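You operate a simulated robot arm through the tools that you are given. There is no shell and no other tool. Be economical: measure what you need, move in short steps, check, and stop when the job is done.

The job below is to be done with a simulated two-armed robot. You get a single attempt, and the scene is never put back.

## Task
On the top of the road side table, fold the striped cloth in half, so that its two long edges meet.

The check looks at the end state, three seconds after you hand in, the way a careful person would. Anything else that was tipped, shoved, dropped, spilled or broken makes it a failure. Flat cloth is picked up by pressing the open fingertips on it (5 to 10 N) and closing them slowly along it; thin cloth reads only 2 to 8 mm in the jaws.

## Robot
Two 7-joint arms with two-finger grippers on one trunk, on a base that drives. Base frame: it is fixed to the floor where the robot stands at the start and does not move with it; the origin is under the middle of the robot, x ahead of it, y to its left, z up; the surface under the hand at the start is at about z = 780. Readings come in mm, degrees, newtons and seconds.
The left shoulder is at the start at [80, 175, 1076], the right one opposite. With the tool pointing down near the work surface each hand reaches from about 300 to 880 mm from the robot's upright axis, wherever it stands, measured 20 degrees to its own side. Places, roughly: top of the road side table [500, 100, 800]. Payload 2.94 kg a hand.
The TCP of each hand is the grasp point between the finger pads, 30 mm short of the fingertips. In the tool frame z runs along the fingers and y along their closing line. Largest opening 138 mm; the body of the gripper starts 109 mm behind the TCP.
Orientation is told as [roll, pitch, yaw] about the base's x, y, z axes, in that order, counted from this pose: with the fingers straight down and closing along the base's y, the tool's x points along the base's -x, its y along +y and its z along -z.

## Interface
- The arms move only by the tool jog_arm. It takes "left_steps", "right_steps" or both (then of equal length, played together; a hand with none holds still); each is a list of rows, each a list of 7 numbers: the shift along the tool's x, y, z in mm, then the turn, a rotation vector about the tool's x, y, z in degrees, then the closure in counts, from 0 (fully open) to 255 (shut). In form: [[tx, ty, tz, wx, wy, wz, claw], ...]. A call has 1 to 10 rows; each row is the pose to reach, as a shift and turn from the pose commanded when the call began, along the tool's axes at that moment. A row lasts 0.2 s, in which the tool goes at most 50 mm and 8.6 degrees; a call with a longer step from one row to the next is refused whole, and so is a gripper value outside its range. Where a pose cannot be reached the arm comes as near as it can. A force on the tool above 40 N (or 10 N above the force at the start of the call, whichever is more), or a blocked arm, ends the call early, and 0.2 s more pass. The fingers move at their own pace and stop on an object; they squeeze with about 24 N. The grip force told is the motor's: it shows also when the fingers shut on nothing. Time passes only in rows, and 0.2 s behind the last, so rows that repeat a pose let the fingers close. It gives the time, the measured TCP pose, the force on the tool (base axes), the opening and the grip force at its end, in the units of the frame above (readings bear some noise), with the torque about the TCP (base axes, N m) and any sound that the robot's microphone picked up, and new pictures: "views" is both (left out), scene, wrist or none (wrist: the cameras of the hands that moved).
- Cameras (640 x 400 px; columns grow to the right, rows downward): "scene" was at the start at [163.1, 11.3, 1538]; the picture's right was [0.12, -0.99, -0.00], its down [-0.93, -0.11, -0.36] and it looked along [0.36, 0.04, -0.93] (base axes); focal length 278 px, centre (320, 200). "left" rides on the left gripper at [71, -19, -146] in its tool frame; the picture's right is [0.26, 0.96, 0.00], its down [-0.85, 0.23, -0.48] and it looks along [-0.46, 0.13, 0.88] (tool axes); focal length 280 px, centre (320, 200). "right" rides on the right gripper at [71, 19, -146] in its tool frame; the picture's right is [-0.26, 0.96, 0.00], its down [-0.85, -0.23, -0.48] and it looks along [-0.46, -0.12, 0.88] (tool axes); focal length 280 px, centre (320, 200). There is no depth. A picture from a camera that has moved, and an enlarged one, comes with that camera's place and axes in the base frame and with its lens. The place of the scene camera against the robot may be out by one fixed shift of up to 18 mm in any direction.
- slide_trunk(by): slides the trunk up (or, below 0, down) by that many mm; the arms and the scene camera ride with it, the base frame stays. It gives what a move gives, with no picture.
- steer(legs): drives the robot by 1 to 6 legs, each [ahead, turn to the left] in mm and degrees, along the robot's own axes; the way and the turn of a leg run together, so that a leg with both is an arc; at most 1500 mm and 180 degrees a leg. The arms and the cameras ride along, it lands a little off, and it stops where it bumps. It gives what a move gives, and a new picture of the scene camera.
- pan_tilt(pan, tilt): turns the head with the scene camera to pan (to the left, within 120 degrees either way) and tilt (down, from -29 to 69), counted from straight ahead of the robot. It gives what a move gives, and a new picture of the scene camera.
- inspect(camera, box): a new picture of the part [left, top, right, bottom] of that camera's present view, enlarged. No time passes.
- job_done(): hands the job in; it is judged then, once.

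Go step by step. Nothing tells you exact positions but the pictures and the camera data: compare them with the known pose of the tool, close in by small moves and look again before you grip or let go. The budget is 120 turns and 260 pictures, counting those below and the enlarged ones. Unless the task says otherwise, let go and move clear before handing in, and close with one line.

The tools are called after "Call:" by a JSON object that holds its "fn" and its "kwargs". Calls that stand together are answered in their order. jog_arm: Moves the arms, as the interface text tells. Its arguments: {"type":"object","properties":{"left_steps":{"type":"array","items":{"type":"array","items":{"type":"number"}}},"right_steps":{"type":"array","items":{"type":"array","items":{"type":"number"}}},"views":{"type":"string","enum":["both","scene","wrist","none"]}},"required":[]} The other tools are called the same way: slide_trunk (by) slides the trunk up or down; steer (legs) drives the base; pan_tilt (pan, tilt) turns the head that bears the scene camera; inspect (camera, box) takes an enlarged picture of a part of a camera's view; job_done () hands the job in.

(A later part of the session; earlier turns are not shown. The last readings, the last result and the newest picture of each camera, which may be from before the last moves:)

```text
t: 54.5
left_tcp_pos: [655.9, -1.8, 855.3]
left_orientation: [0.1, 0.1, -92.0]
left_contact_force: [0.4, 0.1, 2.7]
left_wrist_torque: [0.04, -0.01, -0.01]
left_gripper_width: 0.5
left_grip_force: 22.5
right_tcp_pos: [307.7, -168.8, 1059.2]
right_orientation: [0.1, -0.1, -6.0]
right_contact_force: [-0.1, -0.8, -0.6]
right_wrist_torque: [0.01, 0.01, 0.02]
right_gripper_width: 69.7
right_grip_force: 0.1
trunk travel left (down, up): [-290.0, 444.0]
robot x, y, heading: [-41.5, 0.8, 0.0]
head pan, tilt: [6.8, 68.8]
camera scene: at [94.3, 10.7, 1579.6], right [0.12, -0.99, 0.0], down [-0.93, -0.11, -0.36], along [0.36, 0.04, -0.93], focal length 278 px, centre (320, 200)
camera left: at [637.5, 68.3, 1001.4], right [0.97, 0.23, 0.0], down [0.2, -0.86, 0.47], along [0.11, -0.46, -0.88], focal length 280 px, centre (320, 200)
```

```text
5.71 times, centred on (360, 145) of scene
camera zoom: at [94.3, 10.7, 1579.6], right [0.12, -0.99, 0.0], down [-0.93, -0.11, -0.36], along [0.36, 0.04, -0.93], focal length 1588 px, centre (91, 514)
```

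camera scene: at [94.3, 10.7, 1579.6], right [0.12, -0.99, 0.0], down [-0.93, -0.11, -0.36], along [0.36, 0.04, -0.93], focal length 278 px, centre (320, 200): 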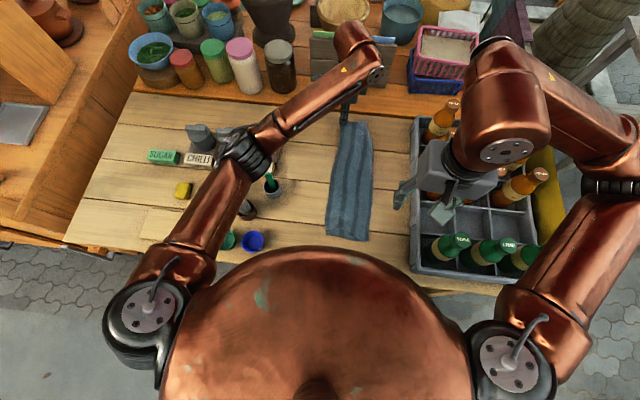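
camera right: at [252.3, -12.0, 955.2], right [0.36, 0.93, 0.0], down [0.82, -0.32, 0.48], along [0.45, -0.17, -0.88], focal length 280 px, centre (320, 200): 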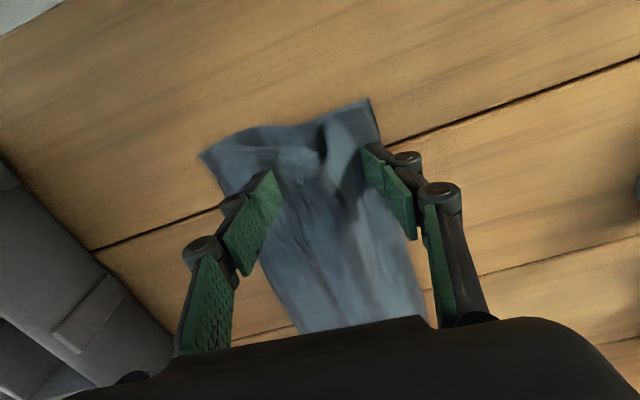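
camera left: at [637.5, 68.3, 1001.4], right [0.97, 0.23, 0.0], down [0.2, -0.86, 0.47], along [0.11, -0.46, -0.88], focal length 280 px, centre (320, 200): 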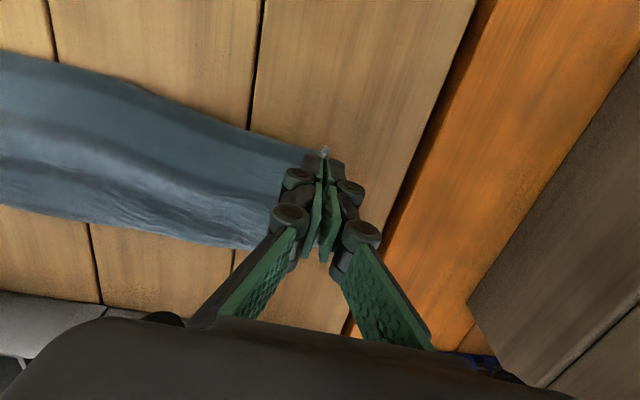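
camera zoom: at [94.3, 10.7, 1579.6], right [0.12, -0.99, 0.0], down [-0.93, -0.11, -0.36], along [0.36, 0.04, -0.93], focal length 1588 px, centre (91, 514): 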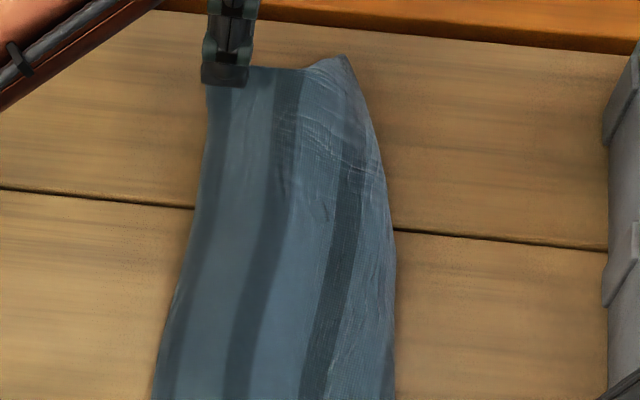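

The corner is held and lifting. I'll peel it back toward the middle to uncover what's beneath.

Call:
{"fn": "jog_arm", "kwargs": {"left_steps": [[-5, -10, -15, 0, 0, 0, 255], [-12, -25, -30, 0, 0, 0, 255], [-20, -40, -45, 0, 0, 0, 255], [-30, -60, -55, 0, 0, 0, 255], [-40, -80, -60, 0, 0, 0, 255], [-50, -95, -60, 0, 0, 0, 255]], "views": "both"}}

Call:
{"fn": "inspect", "kwargs": {"camera": "scene", "box": [320, 110, 400, 180]}}

```text
t: 55.9
left_tcp_pos: [560.1, -50.8, 914.5]
left_orientation: [0.2, 0.1, -92.0]
left_contact_force: [-0.5, -0.3, 0.0]
left_wrist_torque: [-0.01, -0.03, 0.0]
left_gripper_width: 5.4
left_grip_force: 20.5
right_tcp_pos: [309.3, -167.2, 1059.4]
right_orientation: [0.1, -0.2, -5.9]
right_contact_force: [-1.0, -0.6, 0.7]
right_wrist_torque: [0.04, 0.02, 0.05]
right_gripper_width: 69.7
right_grip_force: 0.1
trunk travel left (down, up): [-290.0, 444.0]
robot x, y, heading: [-42.8, -2.1, 0.2]
head pan, tilt: [6.8, 68.8]
camera scene: at [94.5, 10.7, 1579.6], right [0.12, -0.99, 0.0], down [-0.93, -0.11, -0.36], along [0.36, 0.04, -0.93], focal length 278 px, centre (320, 200)
camera left: at [540.4, 20.6, 1060.5], right [0.97, 0.23, 0.0], down [0.2, -0.86, 0.47], along [0.11, -0.46, -0.88], focal length 280 px, centre (320, 200)
```

scene: 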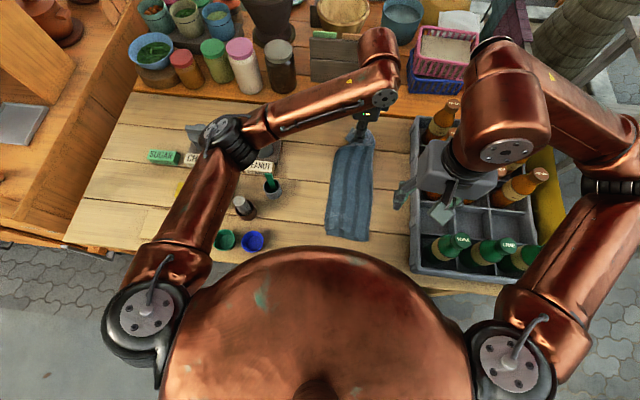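
left: 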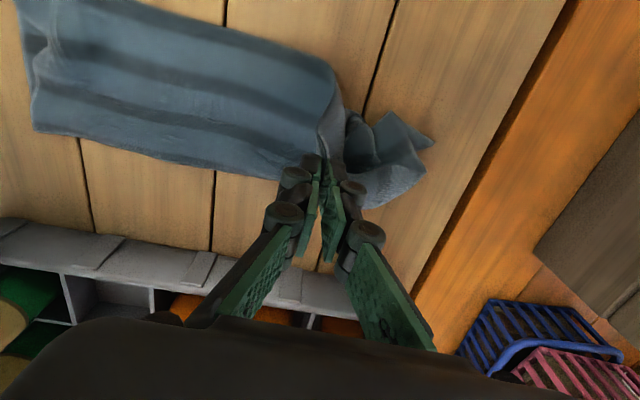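

```text
5.71 times, centred on (360, 145) of scene
camera zoom: at [94.5, 10.7, 1579.6], right [0.12, -0.99, 0.0], down [-0.93, -0.11, -0.36], along [0.36, 0.04, -0.93], focal length 1588 px, centre (91, 514)
```

zoom: 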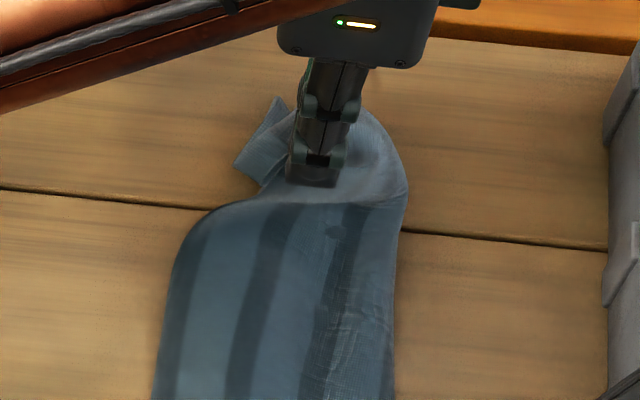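

The lower layer's corner is indeed crumpled. Let me enlarge.

Call:
{"fn": "inspect", "kwargs": {"camera": "left", "box": [260, 50, 480, 240]}}

```text
2.11 times, centred on (370, 145) of left
camera zoom: at [540.4, 20.6, 1060.5], right [0.97, 0.23, 0.0], down [0.2, -0.86, 0.47], along [0.11, -0.46, -0.88], focal length 590 px, centre (215, 316)
```

zoom: 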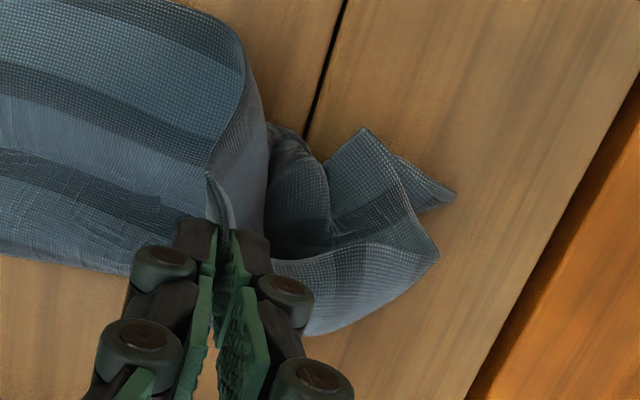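

The lower layer's far-left corner is pleated, its tip at about (673,-34). I'll draw the held top layer further back with the left hand and bring the right hand around (high over the crate) to pull that corner out.

Call:
{"fn": "jog_arm", "kwargs": {"left_steps": [[-5, -18, 0, 0, 0, 0, 255], [-11, -36, 0, 0, 0, 0, 255], [-17, -55, 0, 0, 0, 0, 255], [-23, -74, 0, 0, 0, 0, 255], [-23, -74, 0, 0, 0, 0, 255], [-23, -74, 0, 0, 0, 0, 255], [-23, -74, 0, 0, 0, 0, 255], [-23, -74, 0, 0, 0, 0, 255], [-23, -74, 0, 0, 0, 0, 255], [-23, -74, 0, 0, 0, 0, 255]], "right_steps": [[0, 0, -35, 0, 0, 0, 126], [0, 0, -65, 0, 0, 0, 160], [-41, 0, -65, 0, 0, 0, 190], [-83, 0, -65, 0, 0, 0, 220], [-125, 0, -65, 0, 0, 0, 240], [-166, 1, -65, 0, 0, 0, 240], [-208, 1, -65, 0, 0, 0, 240], [-250, 2, -65, 0, 0, 0, 240], [-291, 2, -65, 0, 0, 0, 240], [-332, 3, -65, 0, 0, 0, 240]], "views": "both"}}

```text
t: 58.1
left_tcp_pos: [484.1, -69.3, 914.1]
left_orientation: [0.1, 0.0, -91.9]
left_contact_force: [1.6, -0.4, 1.4]
left_wrist_torque: [0.02, -0.3, -0.01]
left_gripper_width: 1.1
left_grip_force: 22.6
right_tcp_pos: [640.3, -199.3, 1124.3]
right_orientation: [0.0, -0.1, -5.7]
right_contact_force: [0.0, 0.4, 0.7]
right_wrist_torque: [0.0, 0.04, -0.01]
right_gripper_width: 8.2
right_grip_force: 0.0
trunk travel left (down, up): [-290.0, 444.0]
robot x, y, heading: [-41.2, -1.1, 0.2]
head pan, tilt: [6.8, 68.8]
camera scene: at [95.9, 11.7, 1579.4], right [0.12, -0.99, 0.0], down [-0.93, -0.11, -0.36], along [0.36, 0.04, -0.93], focal length 278 px, centre (320, 200)
camera right: at [570.9, -173.2, 1271.0], right [0.36, 0.93, 0.0], down [0.82, -0.31, 0.48], along [0.45, -0.17, -0.88], focal length 280 px, centre (320, 200)
camera left: at [465.8, 1.6, 1059.6], right [0.97, 0.23, 0.0], down [0.2, -0.86, 0.48], along [0.11, -0.46, -0.88], focal length 280 px, centre (320, 200)
```

scene: 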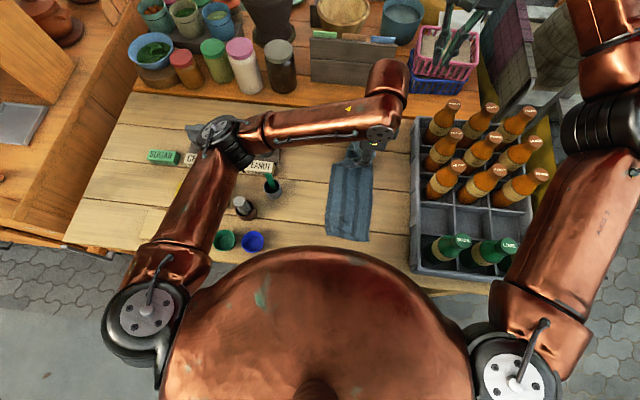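
right: 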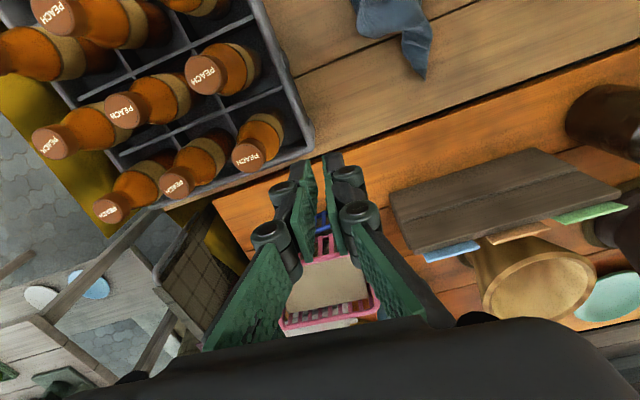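
left: 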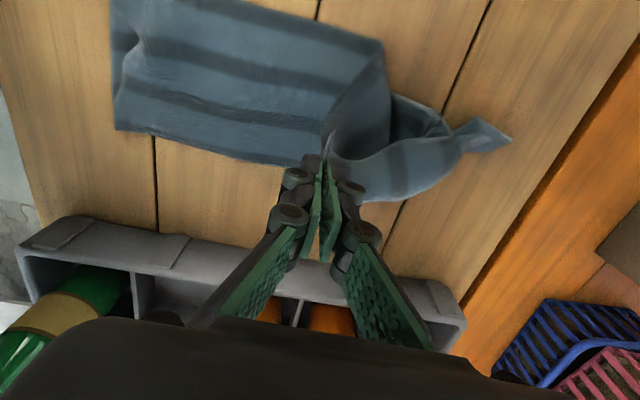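

The tip of the lower corner is clearly at (675,-35). I'll bring the right hand over it and down.

Call:
{"fn": "jog_arm", "kwargs": {"right_steps": [[0, 41, 0, 0, 0, 0, 245], [0, 82, 0, 0, 0, 0, 250], [0, 123, 0, 0, 0, 0, 255], [-1, 164, 15, 0, 0, 0, 255], [-1, 164, 60, 0, 0, 0, 255], [-1, 164, 105, 0, 0, 0, 255], [-1, 164, 150, 0, 0, 0, 255], [-1, 164, 195, 0, 0, 0, 255], [-1, 164, 240, 0, 0, 0, 255], [-1, 164, 280, 0, 0, 0, 255]], "views": "both"}}

```text
t: 60.3
left_tcp_pos: [484.7, -69.8, 913.5]
left_orientation: [0.3, 0.1, -92.0]
left_contact_force: [-1.2, 0.8, -2.4]
left_wrist_torque: [-0.02, 0.3, 0.03]
left_gripper_width: 2.1
left_grip_force: 19.9
right_tcp_pos: [657.8, -34.8, 844.2]
right_orientation: [0.1, -0.2, -5.8]
right_contact_force: [0.2, -0.8, 0.2]
right_wrist_torque: [0.05, 0.01, 0.04]
right_gripper_width: 0.0
right_grip_force: 24.1
trunk travel left (down, up): [-290.0, 444.0]
robot x, y, heading: [-39.6, -1.1, -0.0]
head pan, tilt: [6.8, 68.8]
camera scene: at [95.6, 11.0, 1579.4], right [0.12, -0.99, 0.0], down [-0.93, -0.11, -0.36], along [0.36, 0.04, -0.93], focal length 278 px, centre (320, 200)
camera right: at [588.1, -9.6, 989.6], right [0.36, 0.93, 0.0], down [0.82, -0.32, 0.48], along [0.45, -0.17, -0.88], focal length 280 px, centre (320, 200)
```

scene: 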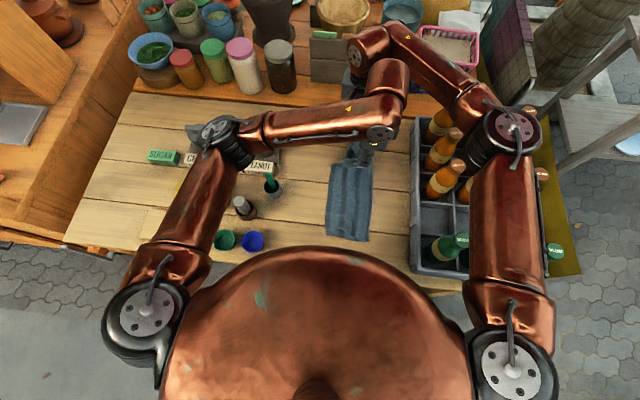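
right: 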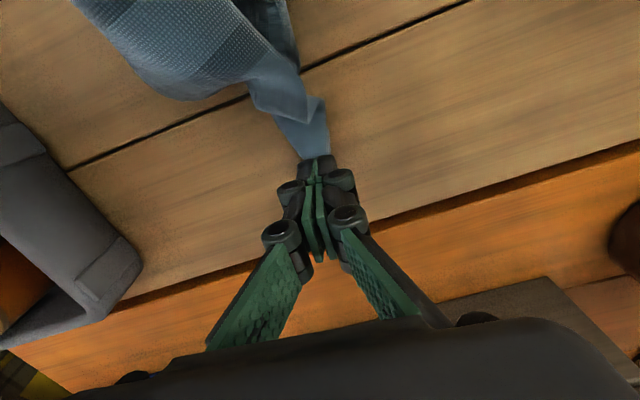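

Fingertip is right above the tip. Pressing down and dragging it outward toward the proper corner place (≈700, 5).

Call:
{"fn": "jog_arm", "kwargs": {"right_steps": [[0, 0, 18, 0, 0, 0, 255], [0, 0, 28, 0, 0, 0, 255], [0, 0, 32, 0, 0, 0, 255], [0, 0, 34, 0, 0, 0, 255], [0, 0, 36, 0, 0, 0, 255], [0, 0, 36, 0, 0, 0, 255]], "views": "none"}}

```text
t: 61.7
left_tcp_pos: [483.9, -69.1, 915.2]
left_orientation: [0.3, 0.2, -91.9]
left_contact_force: [1.3, -0.4, -1.4]
left_wrist_torque: [-0.06, 0.14, 0.01]
left_gripper_width: 6.0
left_grip_force: 31.2
right_tcp_pos: [658.3, -34.3, 810.0]
right_orientation: [0.1, 0.0, -5.9]
right_contact_force: [0.9, -0.6, 4.0]
right_wrist_torque: [-0.03, 0.01, 0.0]
right_gripper_width: 0.0
right_grip_force: 24.5
trunk travel left (down, up): [-290.0, 444.0]
robot x, y, heading: [-42.4, 1.7, -0.2]
head pan, tilt: [6.8, 68.8]
```

Call:
{"fn": "jog_arm", "kwargs": {"right_steps": [[0, 0, 1.5, 0, 0, 0, 255], [-3, 5, 1.7, 0, 0, 0, 255], [-6, 11, 1.7, 0, 0, 0, 255], [-9, 17, 1.7, 0, 0, 0, 255], [-12, 23, 1.7, 0, 0, 0, 255], [-15, 29, 1.7, 0, 0, 0, 255], [-18, 35, 1.7, 0, 0, 0, 255], [-21, 42, 1.7, 0, 0, 0, 255]], "views": "wrist"}}

Call:
{"fn": "inspect", "kwargs": {"camera": "left", "box": [100, 0, 560, 240]}}

```text
t: 63.5
left_tcp_pos: [482.5, -68.2, 915.0]
left_orientation: [0.3, 0.2, -92.1]
left_contact_force: [0.9, -0.9, 2.0]
left_wrist_torque: [0.02, -0.04, -0.02]
left_gripper_width: 2.1
left_grip_force: 27.1
right_tcp_pos: [682.5, 5.3, 808.5]
right_orientation: [0.2, -0.3, -5.9]
right_contact_force: [-0.9, -1.6, 12.9]
right_wrist_torque: [-0.04, 0.16, 0.03]
right_gripper_width: 0.3
right_grip_force: 24.4
trunk travel left (down, up): [-290.0, 444.0]
robot x, y, heading: [-38.5, -3.0, 0.0]
head pan, tilt: [6.8, 68.8]
camera right: at [612.7, 30.8, 954.9], right [0.36, 0.93, 0.0], down [0.82, -0.32, 0.48], along [0.45, -0.17, -0.88], focal length 280 px, centre (320, 200)
```

right: 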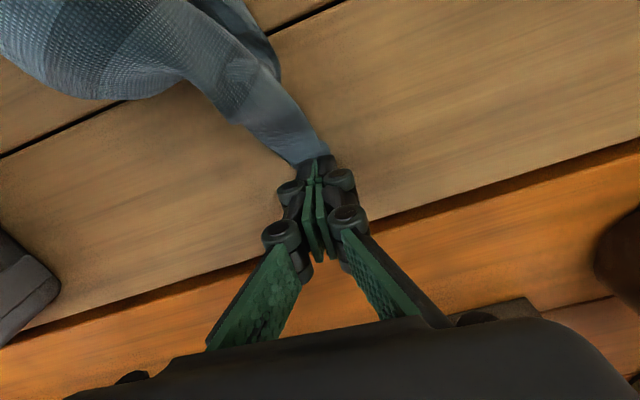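

```text
1.39 times, centred on (330, 120) of left
camera zoom: at [464.0, 1.2, 1060.8], right [0.97, 0.23, 0.0], down [0.2, -0.86, 0.48], along [0.11, -0.46, -0.88], focal length 390 px, centre (306, 311)
```

zoom: 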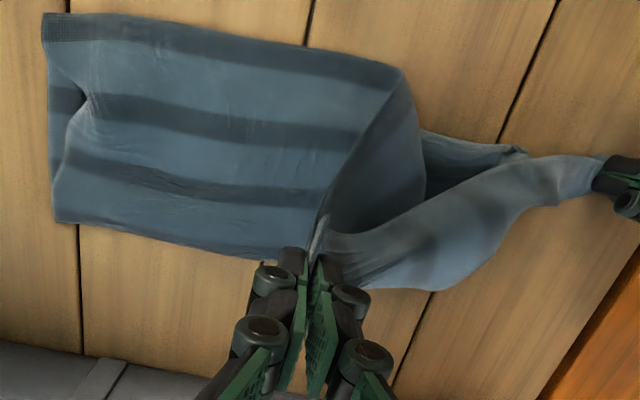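

The lower corner is now pulled out along y≈5. A little more +x, then I lift the right hand away.

Call:
{"fn": "jog_arm", "kwargs": {"right_steps": [[-4, 0, 0, 0, 0, 0, 255], [-8, 0, 0, 0, 0, 0, 255], [-12, 0, 0, 0, 0, 0, 255], [-12, 0, 0, 0, 0, 0, 255], [-12, 0, -20, 0, 0, 0, 255], [-12, 0, -65, 0, 0, 0, 255], [-12, 0, -110, 0, 0, 0, 255], [-12, 0, -155, 0, 0, 0, 255], [-12, 0, -200, 0, 0, 0, 255]], "views": "wrist"}}

Call:
{"fn": "inspect", "kwargs": {"camera": "left", "box": [300, 40, 620, 240]}}

```text
t: 65.5
left_tcp_pos: [484.6, -69.3, 915.3]
left_orientation: [0.4, 0.2, -92.0]
left_contact_force: [0.2, 0.0, -2.6]
left_wrist_torque: [0.01, 0.07, 0.0]
left_gripper_width: 5.7
left_grip_force: 27.9
right_tcp_pos: [693.3, 2.2, 1008.7]
right_orientation: [0.0, -0.2, -5.8]
right_contact_force: [-0.2, 0.9, -0.4]
right_wrist_torque: [-0.02, -0.01, 0.01]
right_gripper_width: 0.0
right_grip_force: 24.0
trunk travel left (down, up): [-290.0, 444.0]
robot x, y, heading: [-41.8, 1.5, -0.1]
head pan, tilt: [6.8, 68.8]
camera right: at [623.7, 28.5, 1154.0], right [0.36, 0.93, 0.0], down [0.82, -0.32, 0.48], along [0.45, -0.17, -0.88], focal length 280 px, centre (320, 200)
```

right: 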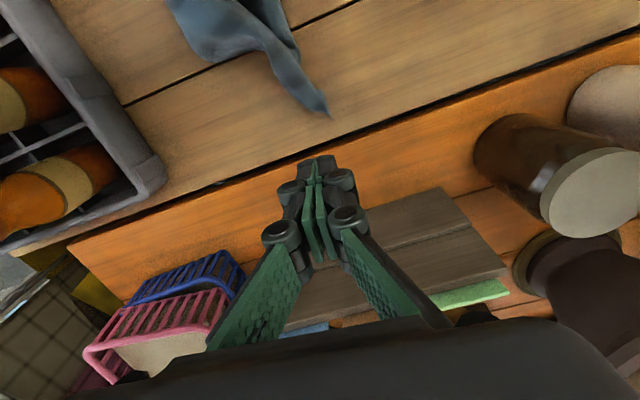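

```text
2.00 times, centred on (460, 140) of left
camera zoom: at [464.4, 1.6, 1060.7], right [0.97, 0.23, 0.0], down [0.2, -0.86, 0.48], along [0.11, -0.46, -0.88], focal length 561 px, centre (40, 320)
```

zoom: 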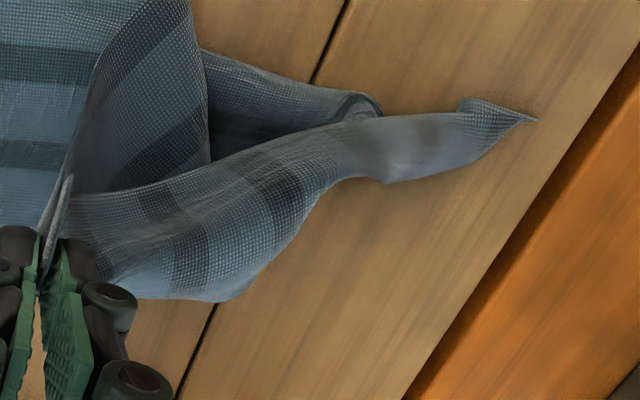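

The tip now sits at about (702,15). I retreat the right hand and bring the left hand's held top corner back to its place.

Call:
{"fn": "jog_arm", "kwargs": {"left_steps": [[0, 0, 0, 0, 0, 0, 255], [0, 0, 0, 0, 0, 0, 255], [0, 0, 0, 0, 0, 0, 255], [0, 0, 0, 0, 0, 0, 255], [10, 36, 0, 0, 0, 0, 255], [22, 74, 0, 0, 0, 0, 255], [43, 114, 15, 0, 0, 0, 255], [60, 148, 45, 0, 0, 0, 255], [70, 168, 70, 0, 0, 0, 255], [72, 178, 80, 0, 0, 0, 255]], "right_steps": [[0, 0, -40, 0, 0, 0, 255], [0, -40, -65, 0, 0, 0, 255], [0, -80, -95, 0, 0, 0, 255], [0, -120, -115, 0, 0, 0, 255], [0, -160, -115, 0, 0, 0, 255], [10, -200, -115, 0, 0, 0, 255], [45, -205, -115, 0, 0, 0, 255], [85, -205, -115, 0, 0, 0, 255], [125, -205, -115, 0, 0, 0, 255], [165, -205, -115, 0, 0, 0, 255]], "views": "both"}}

```text
t: 67.7
left_tcp_pos: [665.5, -4.3, 835.2]
left_orientation: [0.1, 0.0, -92.0]
left_contact_force: [0.3, 0.0, -0.5]
left_wrist_torque: [0.02, 0.01, 0.01]
left_gripper_width: 4.6
left_grip_force: 21.2
right_tcp_pos: [507.9, -185.8, 1122.0]
right_orientation: [0.1, -0.3, -5.9]
right_contact_force: [0.0, -0.5, 0.4]
right_wrist_torque: [-0.01, -0.03, 0.01]
right_gripper_width: 0.0
right_grip_force: 23.7
trunk travel left (down, up): [-290.0, 444.0]
robot x, y, heading: [-42.6, 0.8, -0.3]
head pan, tilt: [6.8, 68.8]
camera scene: at [93.8, 10.6, 1579.7], right [0.12, -0.99, 0.0], down [-0.93, -0.11, -0.36], along [0.36, 0.04, -0.93], focal length 278 px, centre (320, 200)
camera right: at [437.9, -159.7, 1267.8], right [0.36, 0.93, 0.0], down [0.82, -0.32, 0.48], along [0.45, -0.17, -0.88], focal length 280 px, centre (320, 200)
camera left: at [646.1, 67.0, 981.3], right [0.97, 0.23, 0.0], down [0.2, -0.86, 0.48], along [0.11, -0.46, -0.88], focal length 280 px, centre (320, 200)
```

scene: 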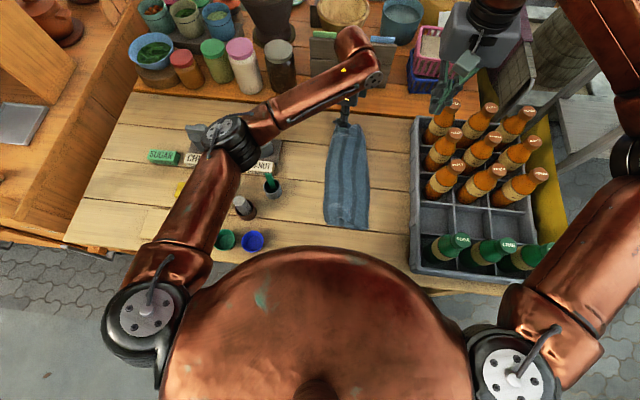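
right: 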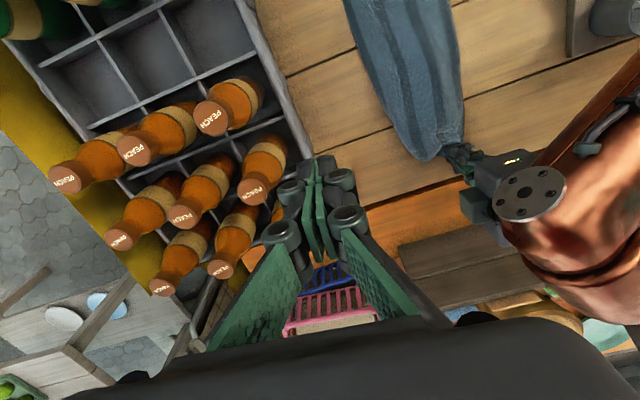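
left: 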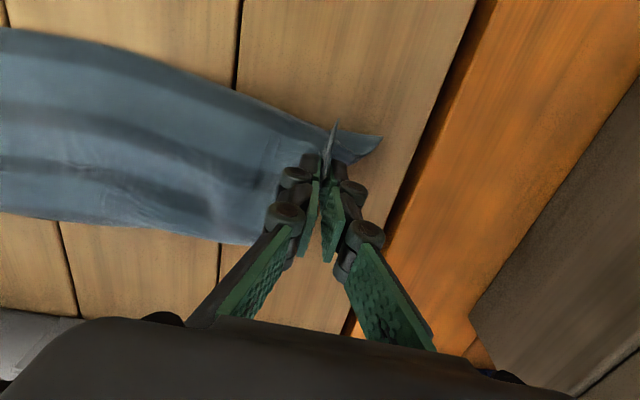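

Lower tip at (702,21), with the top corner over it. I lower and release.

Call:
{"fn": "jog_arm", "kwargs": {"left_steps": [[5, 0, 8, 0, 0, 0, 255], [8, 2, 15, 0, 0, 0, 255], [8, 4, 19, 0, 0, 0, 255], [8, 4, 19, 0, 0, 0, 240], [8, 4, 18, 0, 0, 0, 220], [8, 4, 17, 0, 0, 0, 200], [8, 4, 5, 0, 0, 0, 190], [8, 4, -20, 0, 0, 0, 190], [8, 4, -65, 0, 0, 0, 190], [8, 4, -105, 0, 0, 0, 190]], "views": "wrist"}}

Call:
{"fn": "inspect", "kwargs": {"camera": "left", "box": [120, 60, 440, 260]}}

Call:
{"fn": "inspect", "kwargs": {"camera": "scene", "box": [310, 110, 400, 240]}}

```text
t: 69.9
left_tcp_pos: [668.2, 4.7, 939.5]
left_orientation: [0.2, 0.1, -92.0]
left_contact_force: [-0.4, 0.2, 0.3]
left_wrist_torque: [0.02, 0.02, -0.01]
left_gripper_width: 35.2
left_grip_force: 0.1
right_tcp_pos: [508.7, -185.6, 1122.1]
right_orientation: [0.2, -0.2, -5.9]
right_contact_force: [0.1, -0.1, -0.4]
right_wrist_torque: [-0.02, 0.01, -0.02]
right_gripper_width: 0.2
right_grip_force: 23.8
trunk travel left (down, up): [-290.0, 444.0]
robot x, y, heading: [-40.5, 0.9, -0.0]
head pan, tilt: [6.8, 68.8]
camera left: at [649.4, 75.0, 1086.3], right [0.97, 0.23, 0.0], down [0.2, -0.86, 0.48], along [0.11, -0.46, -0.88], focal length 280 px, centre (320, 200)
```

left: 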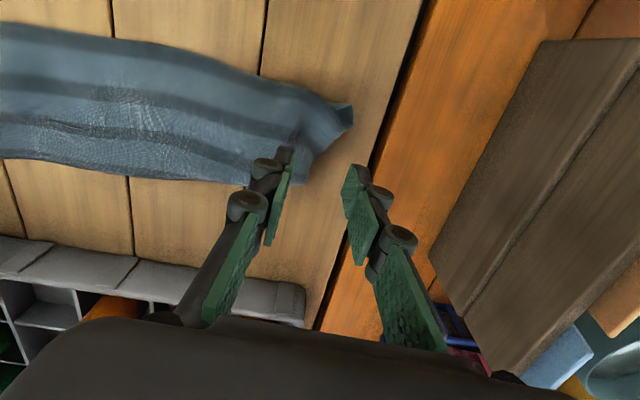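

```text
2.00 times, centred on (280, 160) of left
camera zoom: at [649.4, 75.0, 1086.3], right [0.97, 0.23, 0.0], down [0.2, -0.86, 0.48], along [0.11, -0.46, -0.88], focal length 561 px, centre (400, 280)
```

zoom: 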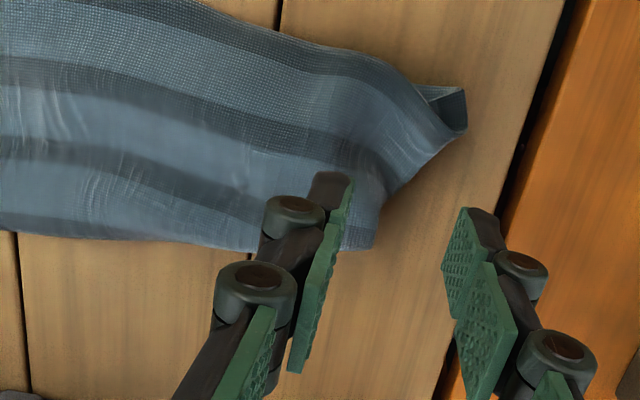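

```text
3.08 times, centred on (355, 175) of scene
camera zoom: at [94.2, 10.6, 1579.6], right [0.12, -0.99, 0.0], down [-0.93, -0.11, -0.36], along [0.36, 0.04, -0.93], focal length 855 px, centre (212, 277)
```

zoom: 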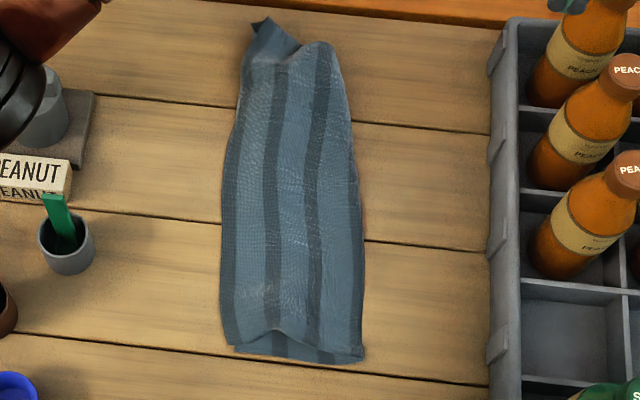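

The far end is now narrow and slanted: the fold-side corner needs pulling out. I'll turn the left hand so two fingertips can spread it in width.

Call:
{"fn": "jog_arm", "kwargs": {"left_steps": [[-3, -1, 0, 0, 0, -8.6, 200], [-6, -2, 0, 0, 0, -17.2, 200], [-9, -4, 5, 0, 0, -25.8, 200], [-12, -5, 10, 0, 0, -34.4, 200], [-15, -6, 20, 0, 0, -43, 200], [-18, -7, 30, 0, 0, -51.6, 200], [-21, -8, 40, 0, 0, -60.2, 200], [-24, -10, 50, 0, 0, -68.8, 200], [-27, -11, 60, 0, 0, -77.4, 200], [-30, -12, 70, 0, 0, -86, 200]], "views": "wrist"}}

Call:
{"fn": "inspect", "kwargs": {"camera": "left", "box": [180, 0, 460, 200]}}

```text
t: 72.1
left_tcp_pos: [656.2, -26.3, 869.9]
left_orientation: [0.1, -0.2, -5.8]
left_contact_force: [-0.4, 0.2, -0.3]
left_wrist_torque: [-0.01, 0.0, 0.0]
left_gripper_width: 29.7
left_grip_force: 0.0
right_tcp_pos: [508.2, -186.1, 1121.4]
right_orientation: [0.1, -0.3, -5.9]
right_contact_force: [0.2, 0.4, 0.0]
right_wrist_torque: [-0.01, -0.02, -0.01]
right_gripper_width: 0.1
right_grip_force: 24.8
trunk travel left (down, up): [-290.0, 444.0]
robot x, y, heading: [-42.5, 0.8, -0.3]
head pan, tilt: [6.8, 68.8]
camera left: at [581.9, -38.2, 1015.3], right [-0.16, 0.99, 0.0], down [0.87, 0.14, 0.48], along [0.47, 0.08, -0.88], focal length 280 px, centre (320, 200)
```

left: 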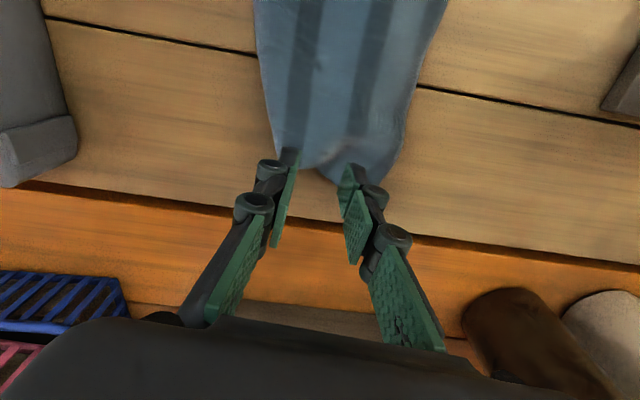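

```text
2.00 times, centred on (320, 100) of left
camera zoom: at [581.9, -38.2, 1015.3], right [-0.16, 0.99, 0.0], down [0.87, 0.14, 0.48], along [0.47, 0.08, -0.88], focal length 561 px, centre (320, 400)
```

zoom: 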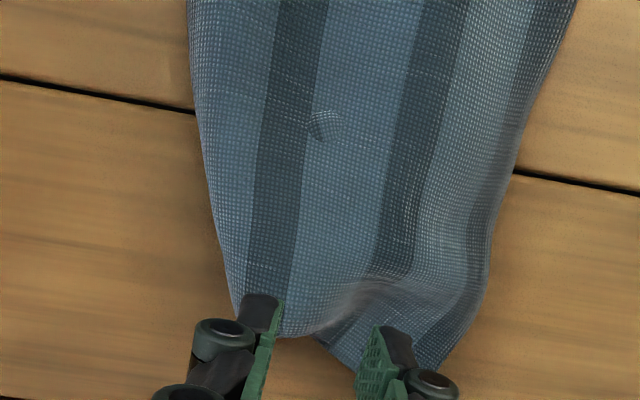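

The far end must widen (fold corner to y≈-108, edge corner to y≈38). I'll press two fingertips inside it, then open them while pressed.

Call:
{"fn": "jog_arm", "kwargs": {"left_steps": [[-5, 12, 20, 0, 0, 0, 163], [-5, 12, 40, 0, 0, 0, 163], [-5, 12, 50, 0, 0, 0, 163], [-5, 12, 55, 0, 0, 0, 163], [-5, 12, 58, 0, 0, 0, 163], [-5, 12, 60, 0, 0, 0, 163], [-5, 12, 60.5, 0, 0, 0, 163]], "views": "wrist"}}

```text
t: 73.7
left_tcp_pos: [663.9, -13.9, 811.5]
left_orientation: [0.0, -0.5, -5.9]
left_contact_force: [2.2, 2.1, 24.1]
left_wrist_torque: [0.29, -0.06, 0.02]
left_gripper_width: 51.2
left_grip_force: 6.0
right_tcp_pos: [506.3, -184.5, 1122.9]
right_orientation: [0.0, -0.3, -5.9]
right_contact_force: [0.4, -0.1, 0.8]
right_wrist_torque: [-0.02, 0.02, 0.01]
right_gripper_width: 0.0
right_grip_force: 24.5
trunk travel left (down, up): [-290.0, 444.0]
robot x, y, heading: [-42.2, -0.0, 0.0]
head pan, tilt: [6.8, 68.8]
camera left: at [587.8, -25.8, 957.3], right [-0.16, 0.99, 0.0], down [0.86, 0.14, 0.48], along [0.48, 0.08, -0.88], focal length 280 px, centre (320, 200)
```

left: 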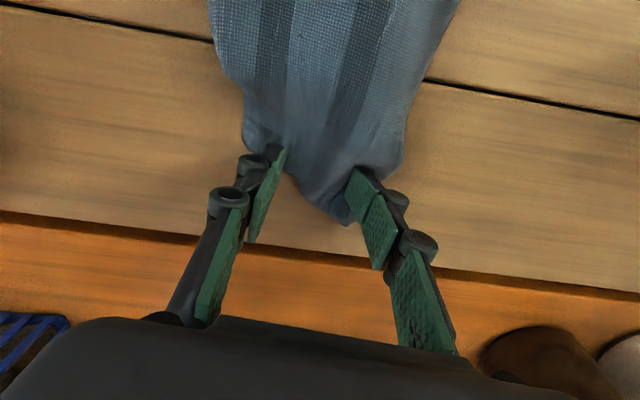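

Call:
{"fn": "jog_arm", "kwargs": {"left_steps": [[0, -2, -1, 0, 0, 0, 145], [0, -4, -1, 0, 0, 0, 127], [0, -6, -1, 0, 0, 0, 109], [0, -8, -1, 0, 0, 0, 91], [0, -10, -1, 0, 0, 0, 73], [0, -12, -1, 0, 0, 0, 55], [0, -14, -1, 0, 0, 0, 38], [0, -14, -1, 0, 0, 0, 38]], "views": "wrist"}}

```text
t: 75.5
left_tcp_pos: [661.5, -27.3, 810.6]
left_orientation: [0.2, -0.3, -6.0]
left_contact_force: [-0.3, 0.7, -0.4]
left_wrist_torque: [0.0, -0.02, 0.01]
left_gripper_width: 117.5
left_grip_force: 0.0
right_tcp_pos: [507.7, -186.5, 1122.1]
right_orientation: [0.0, -0.3, -5.9]
right_contact_force: [-0.6, -0.5, 0.7]
right_wrist_torque: [-0.02, -0.05, -0.03]
right_gripper_width: 0.0
right_grip_force: 24.3
trunk travel left (down, up): [-290.0, 444.0]
robot x, y, heading: [-40.8, 0.6, 0.1]
head pan, tilt: [6.8, 68.8]
camera left: at [586.9, -40.3, 955.9], right [-0.16, 0.99, 0.0], down [0.87, 0.14, 0.48], along [0.47, 0.08, -0.88], focal length 280 px, centre (320, 200)
```

left: 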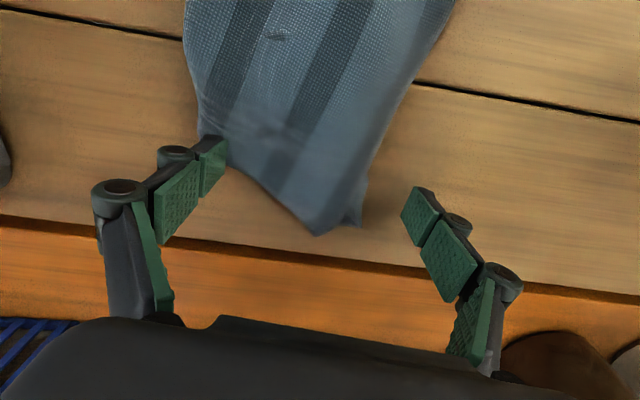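

The fold side has spread nicely. Next I lift, close the fingers, and drag the edge corner (now ≈708,-8) toward +y.

Call:
{"fn": "jog_arm", "kwargs": {"left_steps": [[0, 0, -25, 0, 0, 0, 70], [-10, 7, -40, 0, 0, 0, 110], [-20, 14, -40, 0, 0, 0, 150], [-29, 20, -40, 0, 0, 0, 190], [-29, 20, -40, 0, 0, 0, 230], [-29, 20, -40, 0, 0, 0, 255], [-29, 20, -25, 0, 0, 0, 255], [-29, 20, -8, 0, 0, 0, 255], [-29, 20, -3, 0, 0, 0, 255], [-29, 20, 1, 0, 0, 0, 255]], "views": "wrist"}}

```text
t: 77.7
left_tcp_pos: [693.0, -10.0, 811.1]
left_orientation: [0.0, -0.3, -5.9]
left_contact_force: [0.5, 0.4, 2.6]
left_wrist_torque: [0.04, 0.01, 0.0]
left_gripper_width: 0.0
left_grip_force: 23.9
right_tcp_pos: [507.4, -184.8, 1121.8]
right_orientation: [0.2, -0.2, -5.9]
right_contact_force: [0.4, 0.3, 0.6]
right_wrist_torque: [0.03, -0.02, 0.01]
right_gripper_width: 0.0
right_grip_force: 24.2
trunk travel left (down, up): [-290.0, 444.0]
robot x, y, heading: [-45.2, 2.5, -0.1]
head pan, tilt: [6.8, 68.8]
camera left: at [617.4, -23.5, 955.8], right [-0.16, 0.99, 0.0], down [0.87, 0.14, 0.48], along [0.47, 0.08, -0.88], focal length 280 px, centre (320, 200)
```

left: 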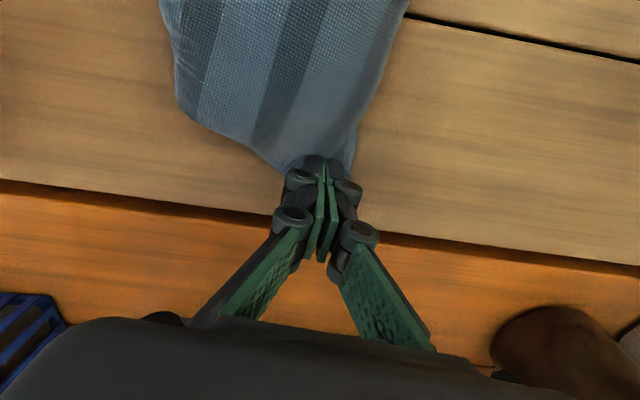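

Call:
{"fn": "jog_arm", "kwargs": {"left_steps": [[0, 0, 2, 0, 0, 0, 255], [0, 5, 2, 0, 0, 0, 255], [1, 11, 2, 0, 0, 0, 255], [2, 17, 2, 0, 0, 0, 255], [2, 23, 2, 0, 0, 0, 255], [3, 29, 2, 0, 0, 0, 255], [4, 35, 2, 0, 0, 0, 255], [4, 35, -30, 0, 0, 0, 255], [4, 35, -60, 0, 0, 0, 255]], "views": "wrist"}}

Call:
{"fn": "inspect", "kwargs": {"camera": "scene", "box": [310, 110, 400, 240]}}

```text
t: 79.7
left_tcp_pos: [691.9, 26.4, 869.1]
left_orientation: [0.1, -0.1, -6.0]
left_contact_force: [0.2, -0.5, 0.0]
left_wrist_torque: [0.0, -0.03, 0.0]
left_gripper_width: 0.1
left_grip_force: 24.2
right_tcp_pos: [507.8, -184.3, 1123.3]
right_orientation: [0.0, -0.3, -5.8]
right_contact_force: [-0.1, 0.5, 0.2]
right_wrist_torque: [-0.03, -0.02, 0.0]
right_gripper_width: 0.2
right_grip_force: 23.6
trunk travel left (down, up): [-290.0, 444.0]
robot x, y, heading: [-38.8, -1.6, -0.0]
head pan, tilt: [6.8, 68.8]
camera left: at [617.3, 13.3, 1014.6], right [-0.16, 0.99, 0.0], down [0.87, 0.14, 0.48], along [0.47, 0.08, -0.88], focal length 280 px, centre (320, 200)
```

left: 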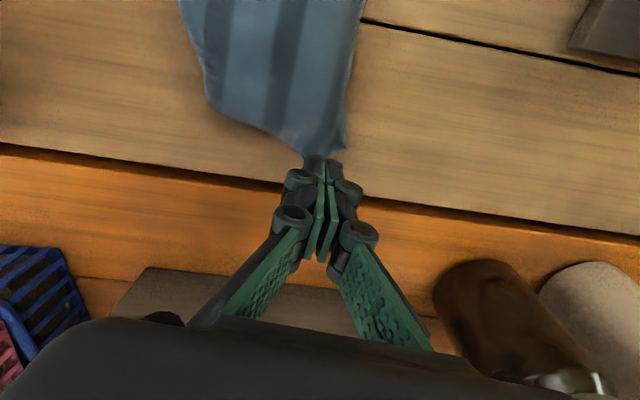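

```text
3.08 times, centred on (355, 175) of scene
camera zoom: at [94.4, 12.4, 1579.5], right [0.12, -0.99, 0.0], down [-0.93, -0.11, -0.36], along [0.36, 0.04, -0.93], focal length 855 px, centre (212, 277)
```

zoom: 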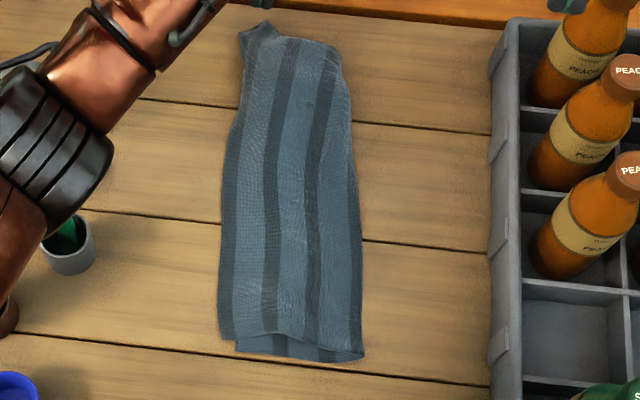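

Nearly rectangular now. The strip is still ~40 mm slack lengthwise, so I'll bring the right hand to the near end and anchor the far end with the left, then drag outward again.

Call:
{"fn": "jog_arm", "kwargs": {"left_steps": [[2, -13, 0, 0, 0, 0, 220], [4, -26, 0, 0, 0, 0, 190], [6, -39, 0, 0, 0, 0, 160], [7, -51, 0, 0, 0, 0, 145], [7, -51, 15, 0, 0, 0, 145], [7, -51, 30, 0, 0, 0, 145], [7, -51, 42, 0, 0, 0, 145], [7, -51, 50, 0, 0, 0, 145], [7, -51, 53, 0, 0, 0, 145], [7, -51, 55, 0, 0, 0, 145]], "right_steps": [[26, 30, 0, 0, 0, 0, 220], [52, 60, 5, 0, 0, 0, 190], [78, 90, 20, 0, 0, 0, 160], [104, 110, 45, 0, 0, 0, 130], [130, 125, 80, 0, 0, 0, 98], [150, 131, 120, 0, 0, 0, 98], [158, 131, 165, 0, 0, 0, 98], [158, 131, 212, 0, 0, 0, 98], [158, 131, 255, 0, 0, 0, 98], [158, 131, 290, 0, 0, 0, 98]], "views": "wrist"}}

```text
t: 81.9
left_tcp_pos: [679.7, -26.0, 815.6]
left_orientation: [0.1, -0.2, -6.0]
left_contact_force: [0.2, 0.1, 1.8]
left_wrist_torque: [0.04, 0.05, -0.01]
left_gripper_width: 59.4
left_grip_force: 0.1
right_tcp_pos: [367.2, -37.4, 830.8]
right_orientation: [0.1, -0.1, -5.9]
right_contact_force: [0.0, 0.3, -0.2]
right_wrist_torque: [-0.01, 0.02, 0.0]
right_gripper_width: 85.0
right_grip_force: 0.1
trunk travel left (down, up): [-290.0, 444.0]
robot x, y, heading: [-39.2, 0.9, -0.0]
head pan, tilt: [6.8, 68.8]
camera right: at [297.4, -11.8, 977.4], right [0.36, 0.93, 0.0], down [0.82, -0.32, 0.48], along [0.45, -0.17, -0.88], focal length 280 px, centre (320, 200)
camera left: at [605.0, -38.3, 959.7], right [-0.16, 0.99, 0.0], down [0.87, 0.14, 0.48], along [0.47, 0.08, -0.88], focal length 280 px, centre (320, 200)
```

right: 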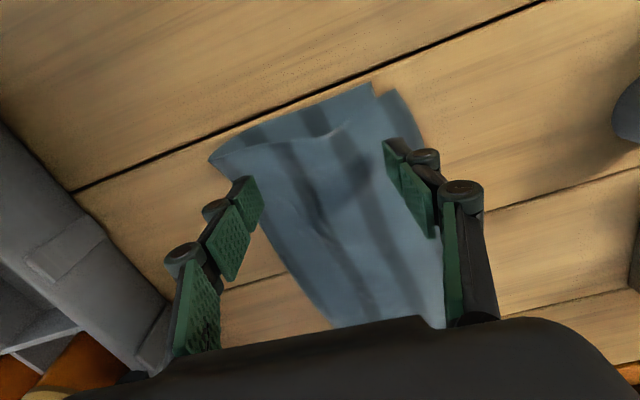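
left: 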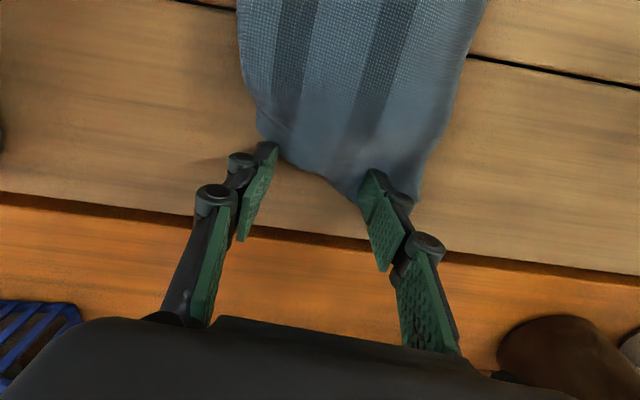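

Call:
{"fn": "inspect", "kwargs": {"camera": "right", "box": [190, 60, 450, 240]}}

```text
2.22 times, centred on (320, 150) of right
camera zoom: at [297.4, -11.8, 977.4], right [0.36, 0.93, 0.0], down [0.82, -0.32, 0.48], along [0.45, -0.17, -0.88], focal length 623 px, centre (320, 311)
```

zoom: 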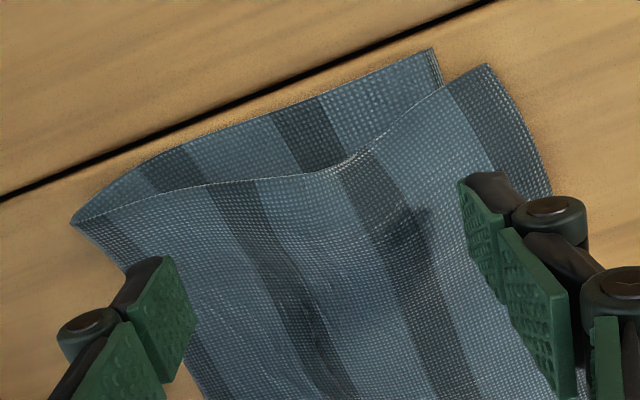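

Near end: top layer corner (341,28) versus lower (329,13), close. Pressing at both ends and dragging outward, the near end slightly toward -y.

Call:
{"fn": "jog_arm", "kwargs": {"left_steps": [[0, 0, 2, 0, 0, 0, 145], [0, 0, 4, 0, 0, 0, 145], [0, 0, 5, 0, 0, 0, 145], [0, 0, 5, 0, 0, 0, 145]], "right_steps": [[0, 0, 10, 0, 0, 0, 98], [0, 0, 16, 0, 0, 0, 98], [0, 0, 19, 0, 0, 0, 98], [0, 0, 20.5, 0, 0, 0, 98]], "views": "none"}}

```text
t: 82.9
left_tcp_pos: [678.9, -25.9, 811.5]
left_orientation: [0.1, -0.4, -6.1]
left_contact_force: [1.4, 0.4, 11.3]
left_wrist_torque: [0.17, 0.01, -0.08]
left_gripper_width: 60.0
left_grip_force: 0.0
right_tcp_pos: [366.4, -37.7, 810.6]
right_orientation: [0.0, -0.3, -5.8]
right_contact_force: [-0.2, 0.7, 0.3]
right_wrist_torque: [0.01, 0.01, -0.01]
right_gripper_width: 84.9
right_grip_force: 0.1
trunk travel left (down, up): [-290.0, 444.0]
robot x, y, heading: [-42.3, 2.1, -0.1]
head pan, tilt: [6.8, 68.8]
```

Call:
{"fn": "jog_arm", "kwargs": {"left_steps": [[0, 0, 0, 0, 0, 0, 145], [0, 0, 0, 0, 0, 0, 145], [-2, 0, 0, 0, 0, 0, 145], [-4, 0, 0, 0, 0, 0, 145], [-6, 0, 0, 0, 0, 0, 145], [-8, 0, 0, 0, 0, 0, 145], [-10, 0, 0, 0, 0, 0, 145], [-12, 0, 0, 0, 0, 0, 145], [-14, 0, 0, 0, 0, 0, 145], [-14, 0, 0, 0, 0, 0, 145]], "right_steps": [[0, 0, 2, 0, 0, 0, 98], [0, 0, 3.5, 0, 0, 0, 98], [4, -1, 3.5, 0, 0, 0, 98], [8, -2, 3.5, 0, 0, 0, 98], [12, -3, 3.5, 0, 0, 0, 98], [16, -4, 3.5, 0, 0, 0, 98], [20, -6, 3.5, 0, 0, 0, 98], [24, -7, 3.5, 0, 0, 0, 98], [28, -8, 3.5, 0, 0, 0, 98], [28, -8, 3.5, 0, 0, 0, 98]], "views": "wrist"}}

Call:
{"fn": "inspect", "kwargs": {"camera": "right", "box": [190, 60, 450, 240]}}

```text
t: 85.1
left_tcp_pos: [692.0, -28.0, 810.2]
left_orientation: [0.1, -0.2, -5.8]
left_contact_force: [-2.9, 0.8, 2.5]
left_wrist_torque: [0.09, 0.05, 0.02]
left_gripper_width: 61.0
left_grip_force: 0.3
right_tcp_pos: [337.6, -42.9, 809.0]
right_orientation: [0.0, -0.3, -5.8]
right_contact_force: [3.1, -0.1, 10.3]
right_wrist_torque: [0.11, -0.22, -0.11]
right_gripper_width: 87.0
right_grip_force: 1.2
trunk travel left (down, up): [-290.0, 444.0]
robot x, y, heading: [-41.2, 0.5, 0.0]
head pan, tilt: [6.8, 68.8]
camera right: at [267.6, -16.8, 953.6], right [0.36, 0.93, 0.0], down [0.82, -0.32, 0.48], along [0.45, -0.17, -0.88], focal length 280 px, centre (320, 200)
camera left: at [618.6, -39.7, 955.1], right [-0.16, 0.99, 0.0], down [0.87, 0.14, 0.48], along [0.47, 0.08, -0.88], focal length 280 px, centre (320, 200)
```

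right: 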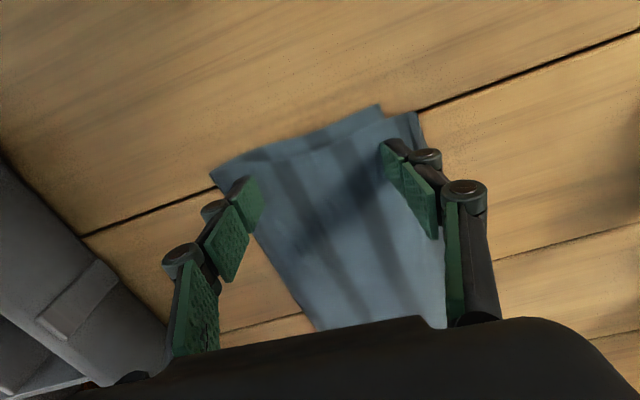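
left: 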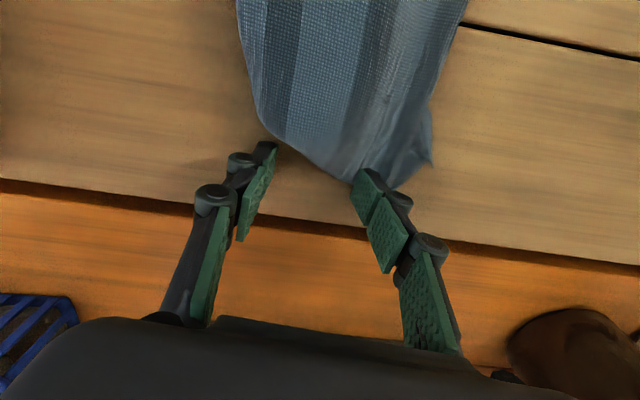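

```text
2.22 times, centred on (320, 150) of right
camera zoom: at [267.6, -16.8, 953.6], right [0.36, 0.93, 0.0], down [0.82, -0.32, 0.48], along [0.45, -0.17, -0.88], focal length 623 px, centre (320, 311)
```

zoom: 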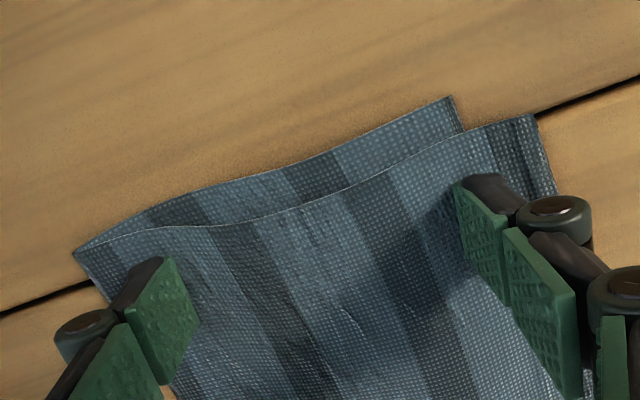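

The near end is flat, the top layer overhanging the lower by ~15 mm. I'll lift both hands and see everything.

Call:
{"fn": "jog_arm", "kwargs": {"left_steps": [[0, 0, -25, 0, 0, 0, 145], [0, 0, -70, 0, 0, 0, 180], [0, 0, -110, 0, 0, 0, 220], [0, 40, -120, 0, 0, 0, 255], [0, 85, -125, 0, 0, 0, 255], [0, 130, -130, 0, 0, 0, 255], [0, 175, -130, 0, 0, 0, 255]], "right_steps": [[0, 0, -25, 0, 0, 0, 98], [0, 0, -70, 0, 0, 0, 140], [0, 0, -115, 0, 0, 0, 180], [0, 0, -160, 0, 0, 0, 220], [0, 0, -205, 0, 0, 0, 255], [0, -40, -230, 0, 0, 0, 255], [0, -85, -245, 0, 0, 0, 255]], "views": "none"}}

Call:
{"fn": "inspect", "kwargs": {"camera": "scene", "box": [310, 105, 400, 255]}}

Call:
{"fn": "inspect", "kwargs": {"camera": "scene", "box": [322, 110, 386, 155]}}

```text
t: 86.7
left_tcp_pos: [709.3, 147.1, 939.7]
left_orientation: [0.1, -0.2, -6.0]
left_contact_force: [-0.1, 0.0, -1.1]
left_wrist_torque: [-0.04, -0.01, 0.02]
left_gripper_width: 0.3
left_grip_force: 23.9
right_tcp_pos: [327.8, -128.0, 1052.4]
right_orientation: [0.0, -0.2, -5.7]
right_contact_force: [-0.6, 0.4, 0.3]
right_wrist_torque: [0.01, 0.01, 0.01]
right_gripper_width: 0.0
right_grip_force: 24.0
trunk travel left (down, up): [-290.0, 444.0]
robot x, y, heading: [-40.2, 1.3, 0.0]
head pan, tilt: [6.8, 68.8]
```

```text
2.67 times, centred on (355, 180) of scene
camera zoom: at [94.3, 11.6, 1579.6], right [0.12, -0.99, 0.0], down [-0.93, -0.11, -0.36], along [0.36, 0.04, -0.93], focal length 741 px, centre (227, 253)
```

zoom: 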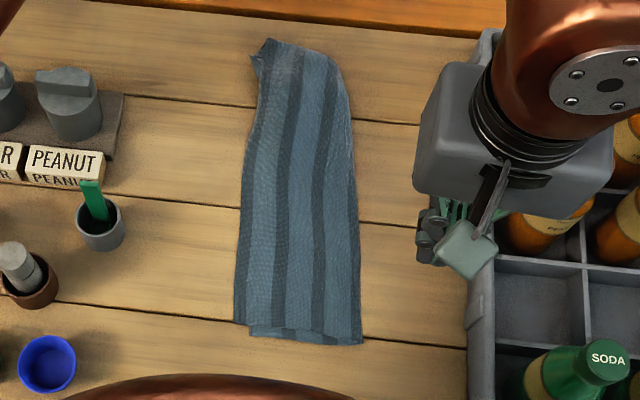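

```text
8.89 times, centred on (354, 132) of scene
camera zoom: at [94.3, 11.6, 1579.6], right [0.12, -0.99, 0.0], down [-0.93, -0.11, -0.36], along [0.36, 0.04, -0.93], focal length 2470 px, centre (18, 800)
```

zoom: 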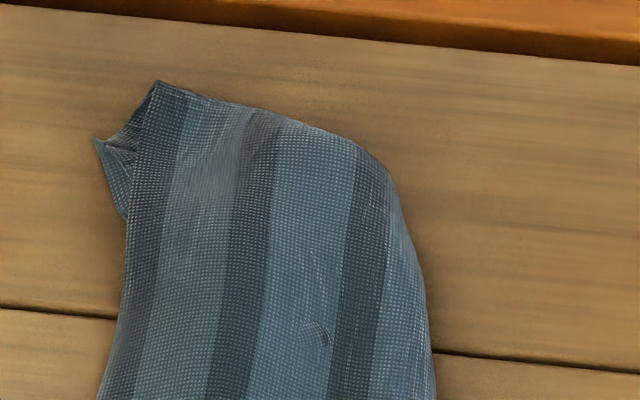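

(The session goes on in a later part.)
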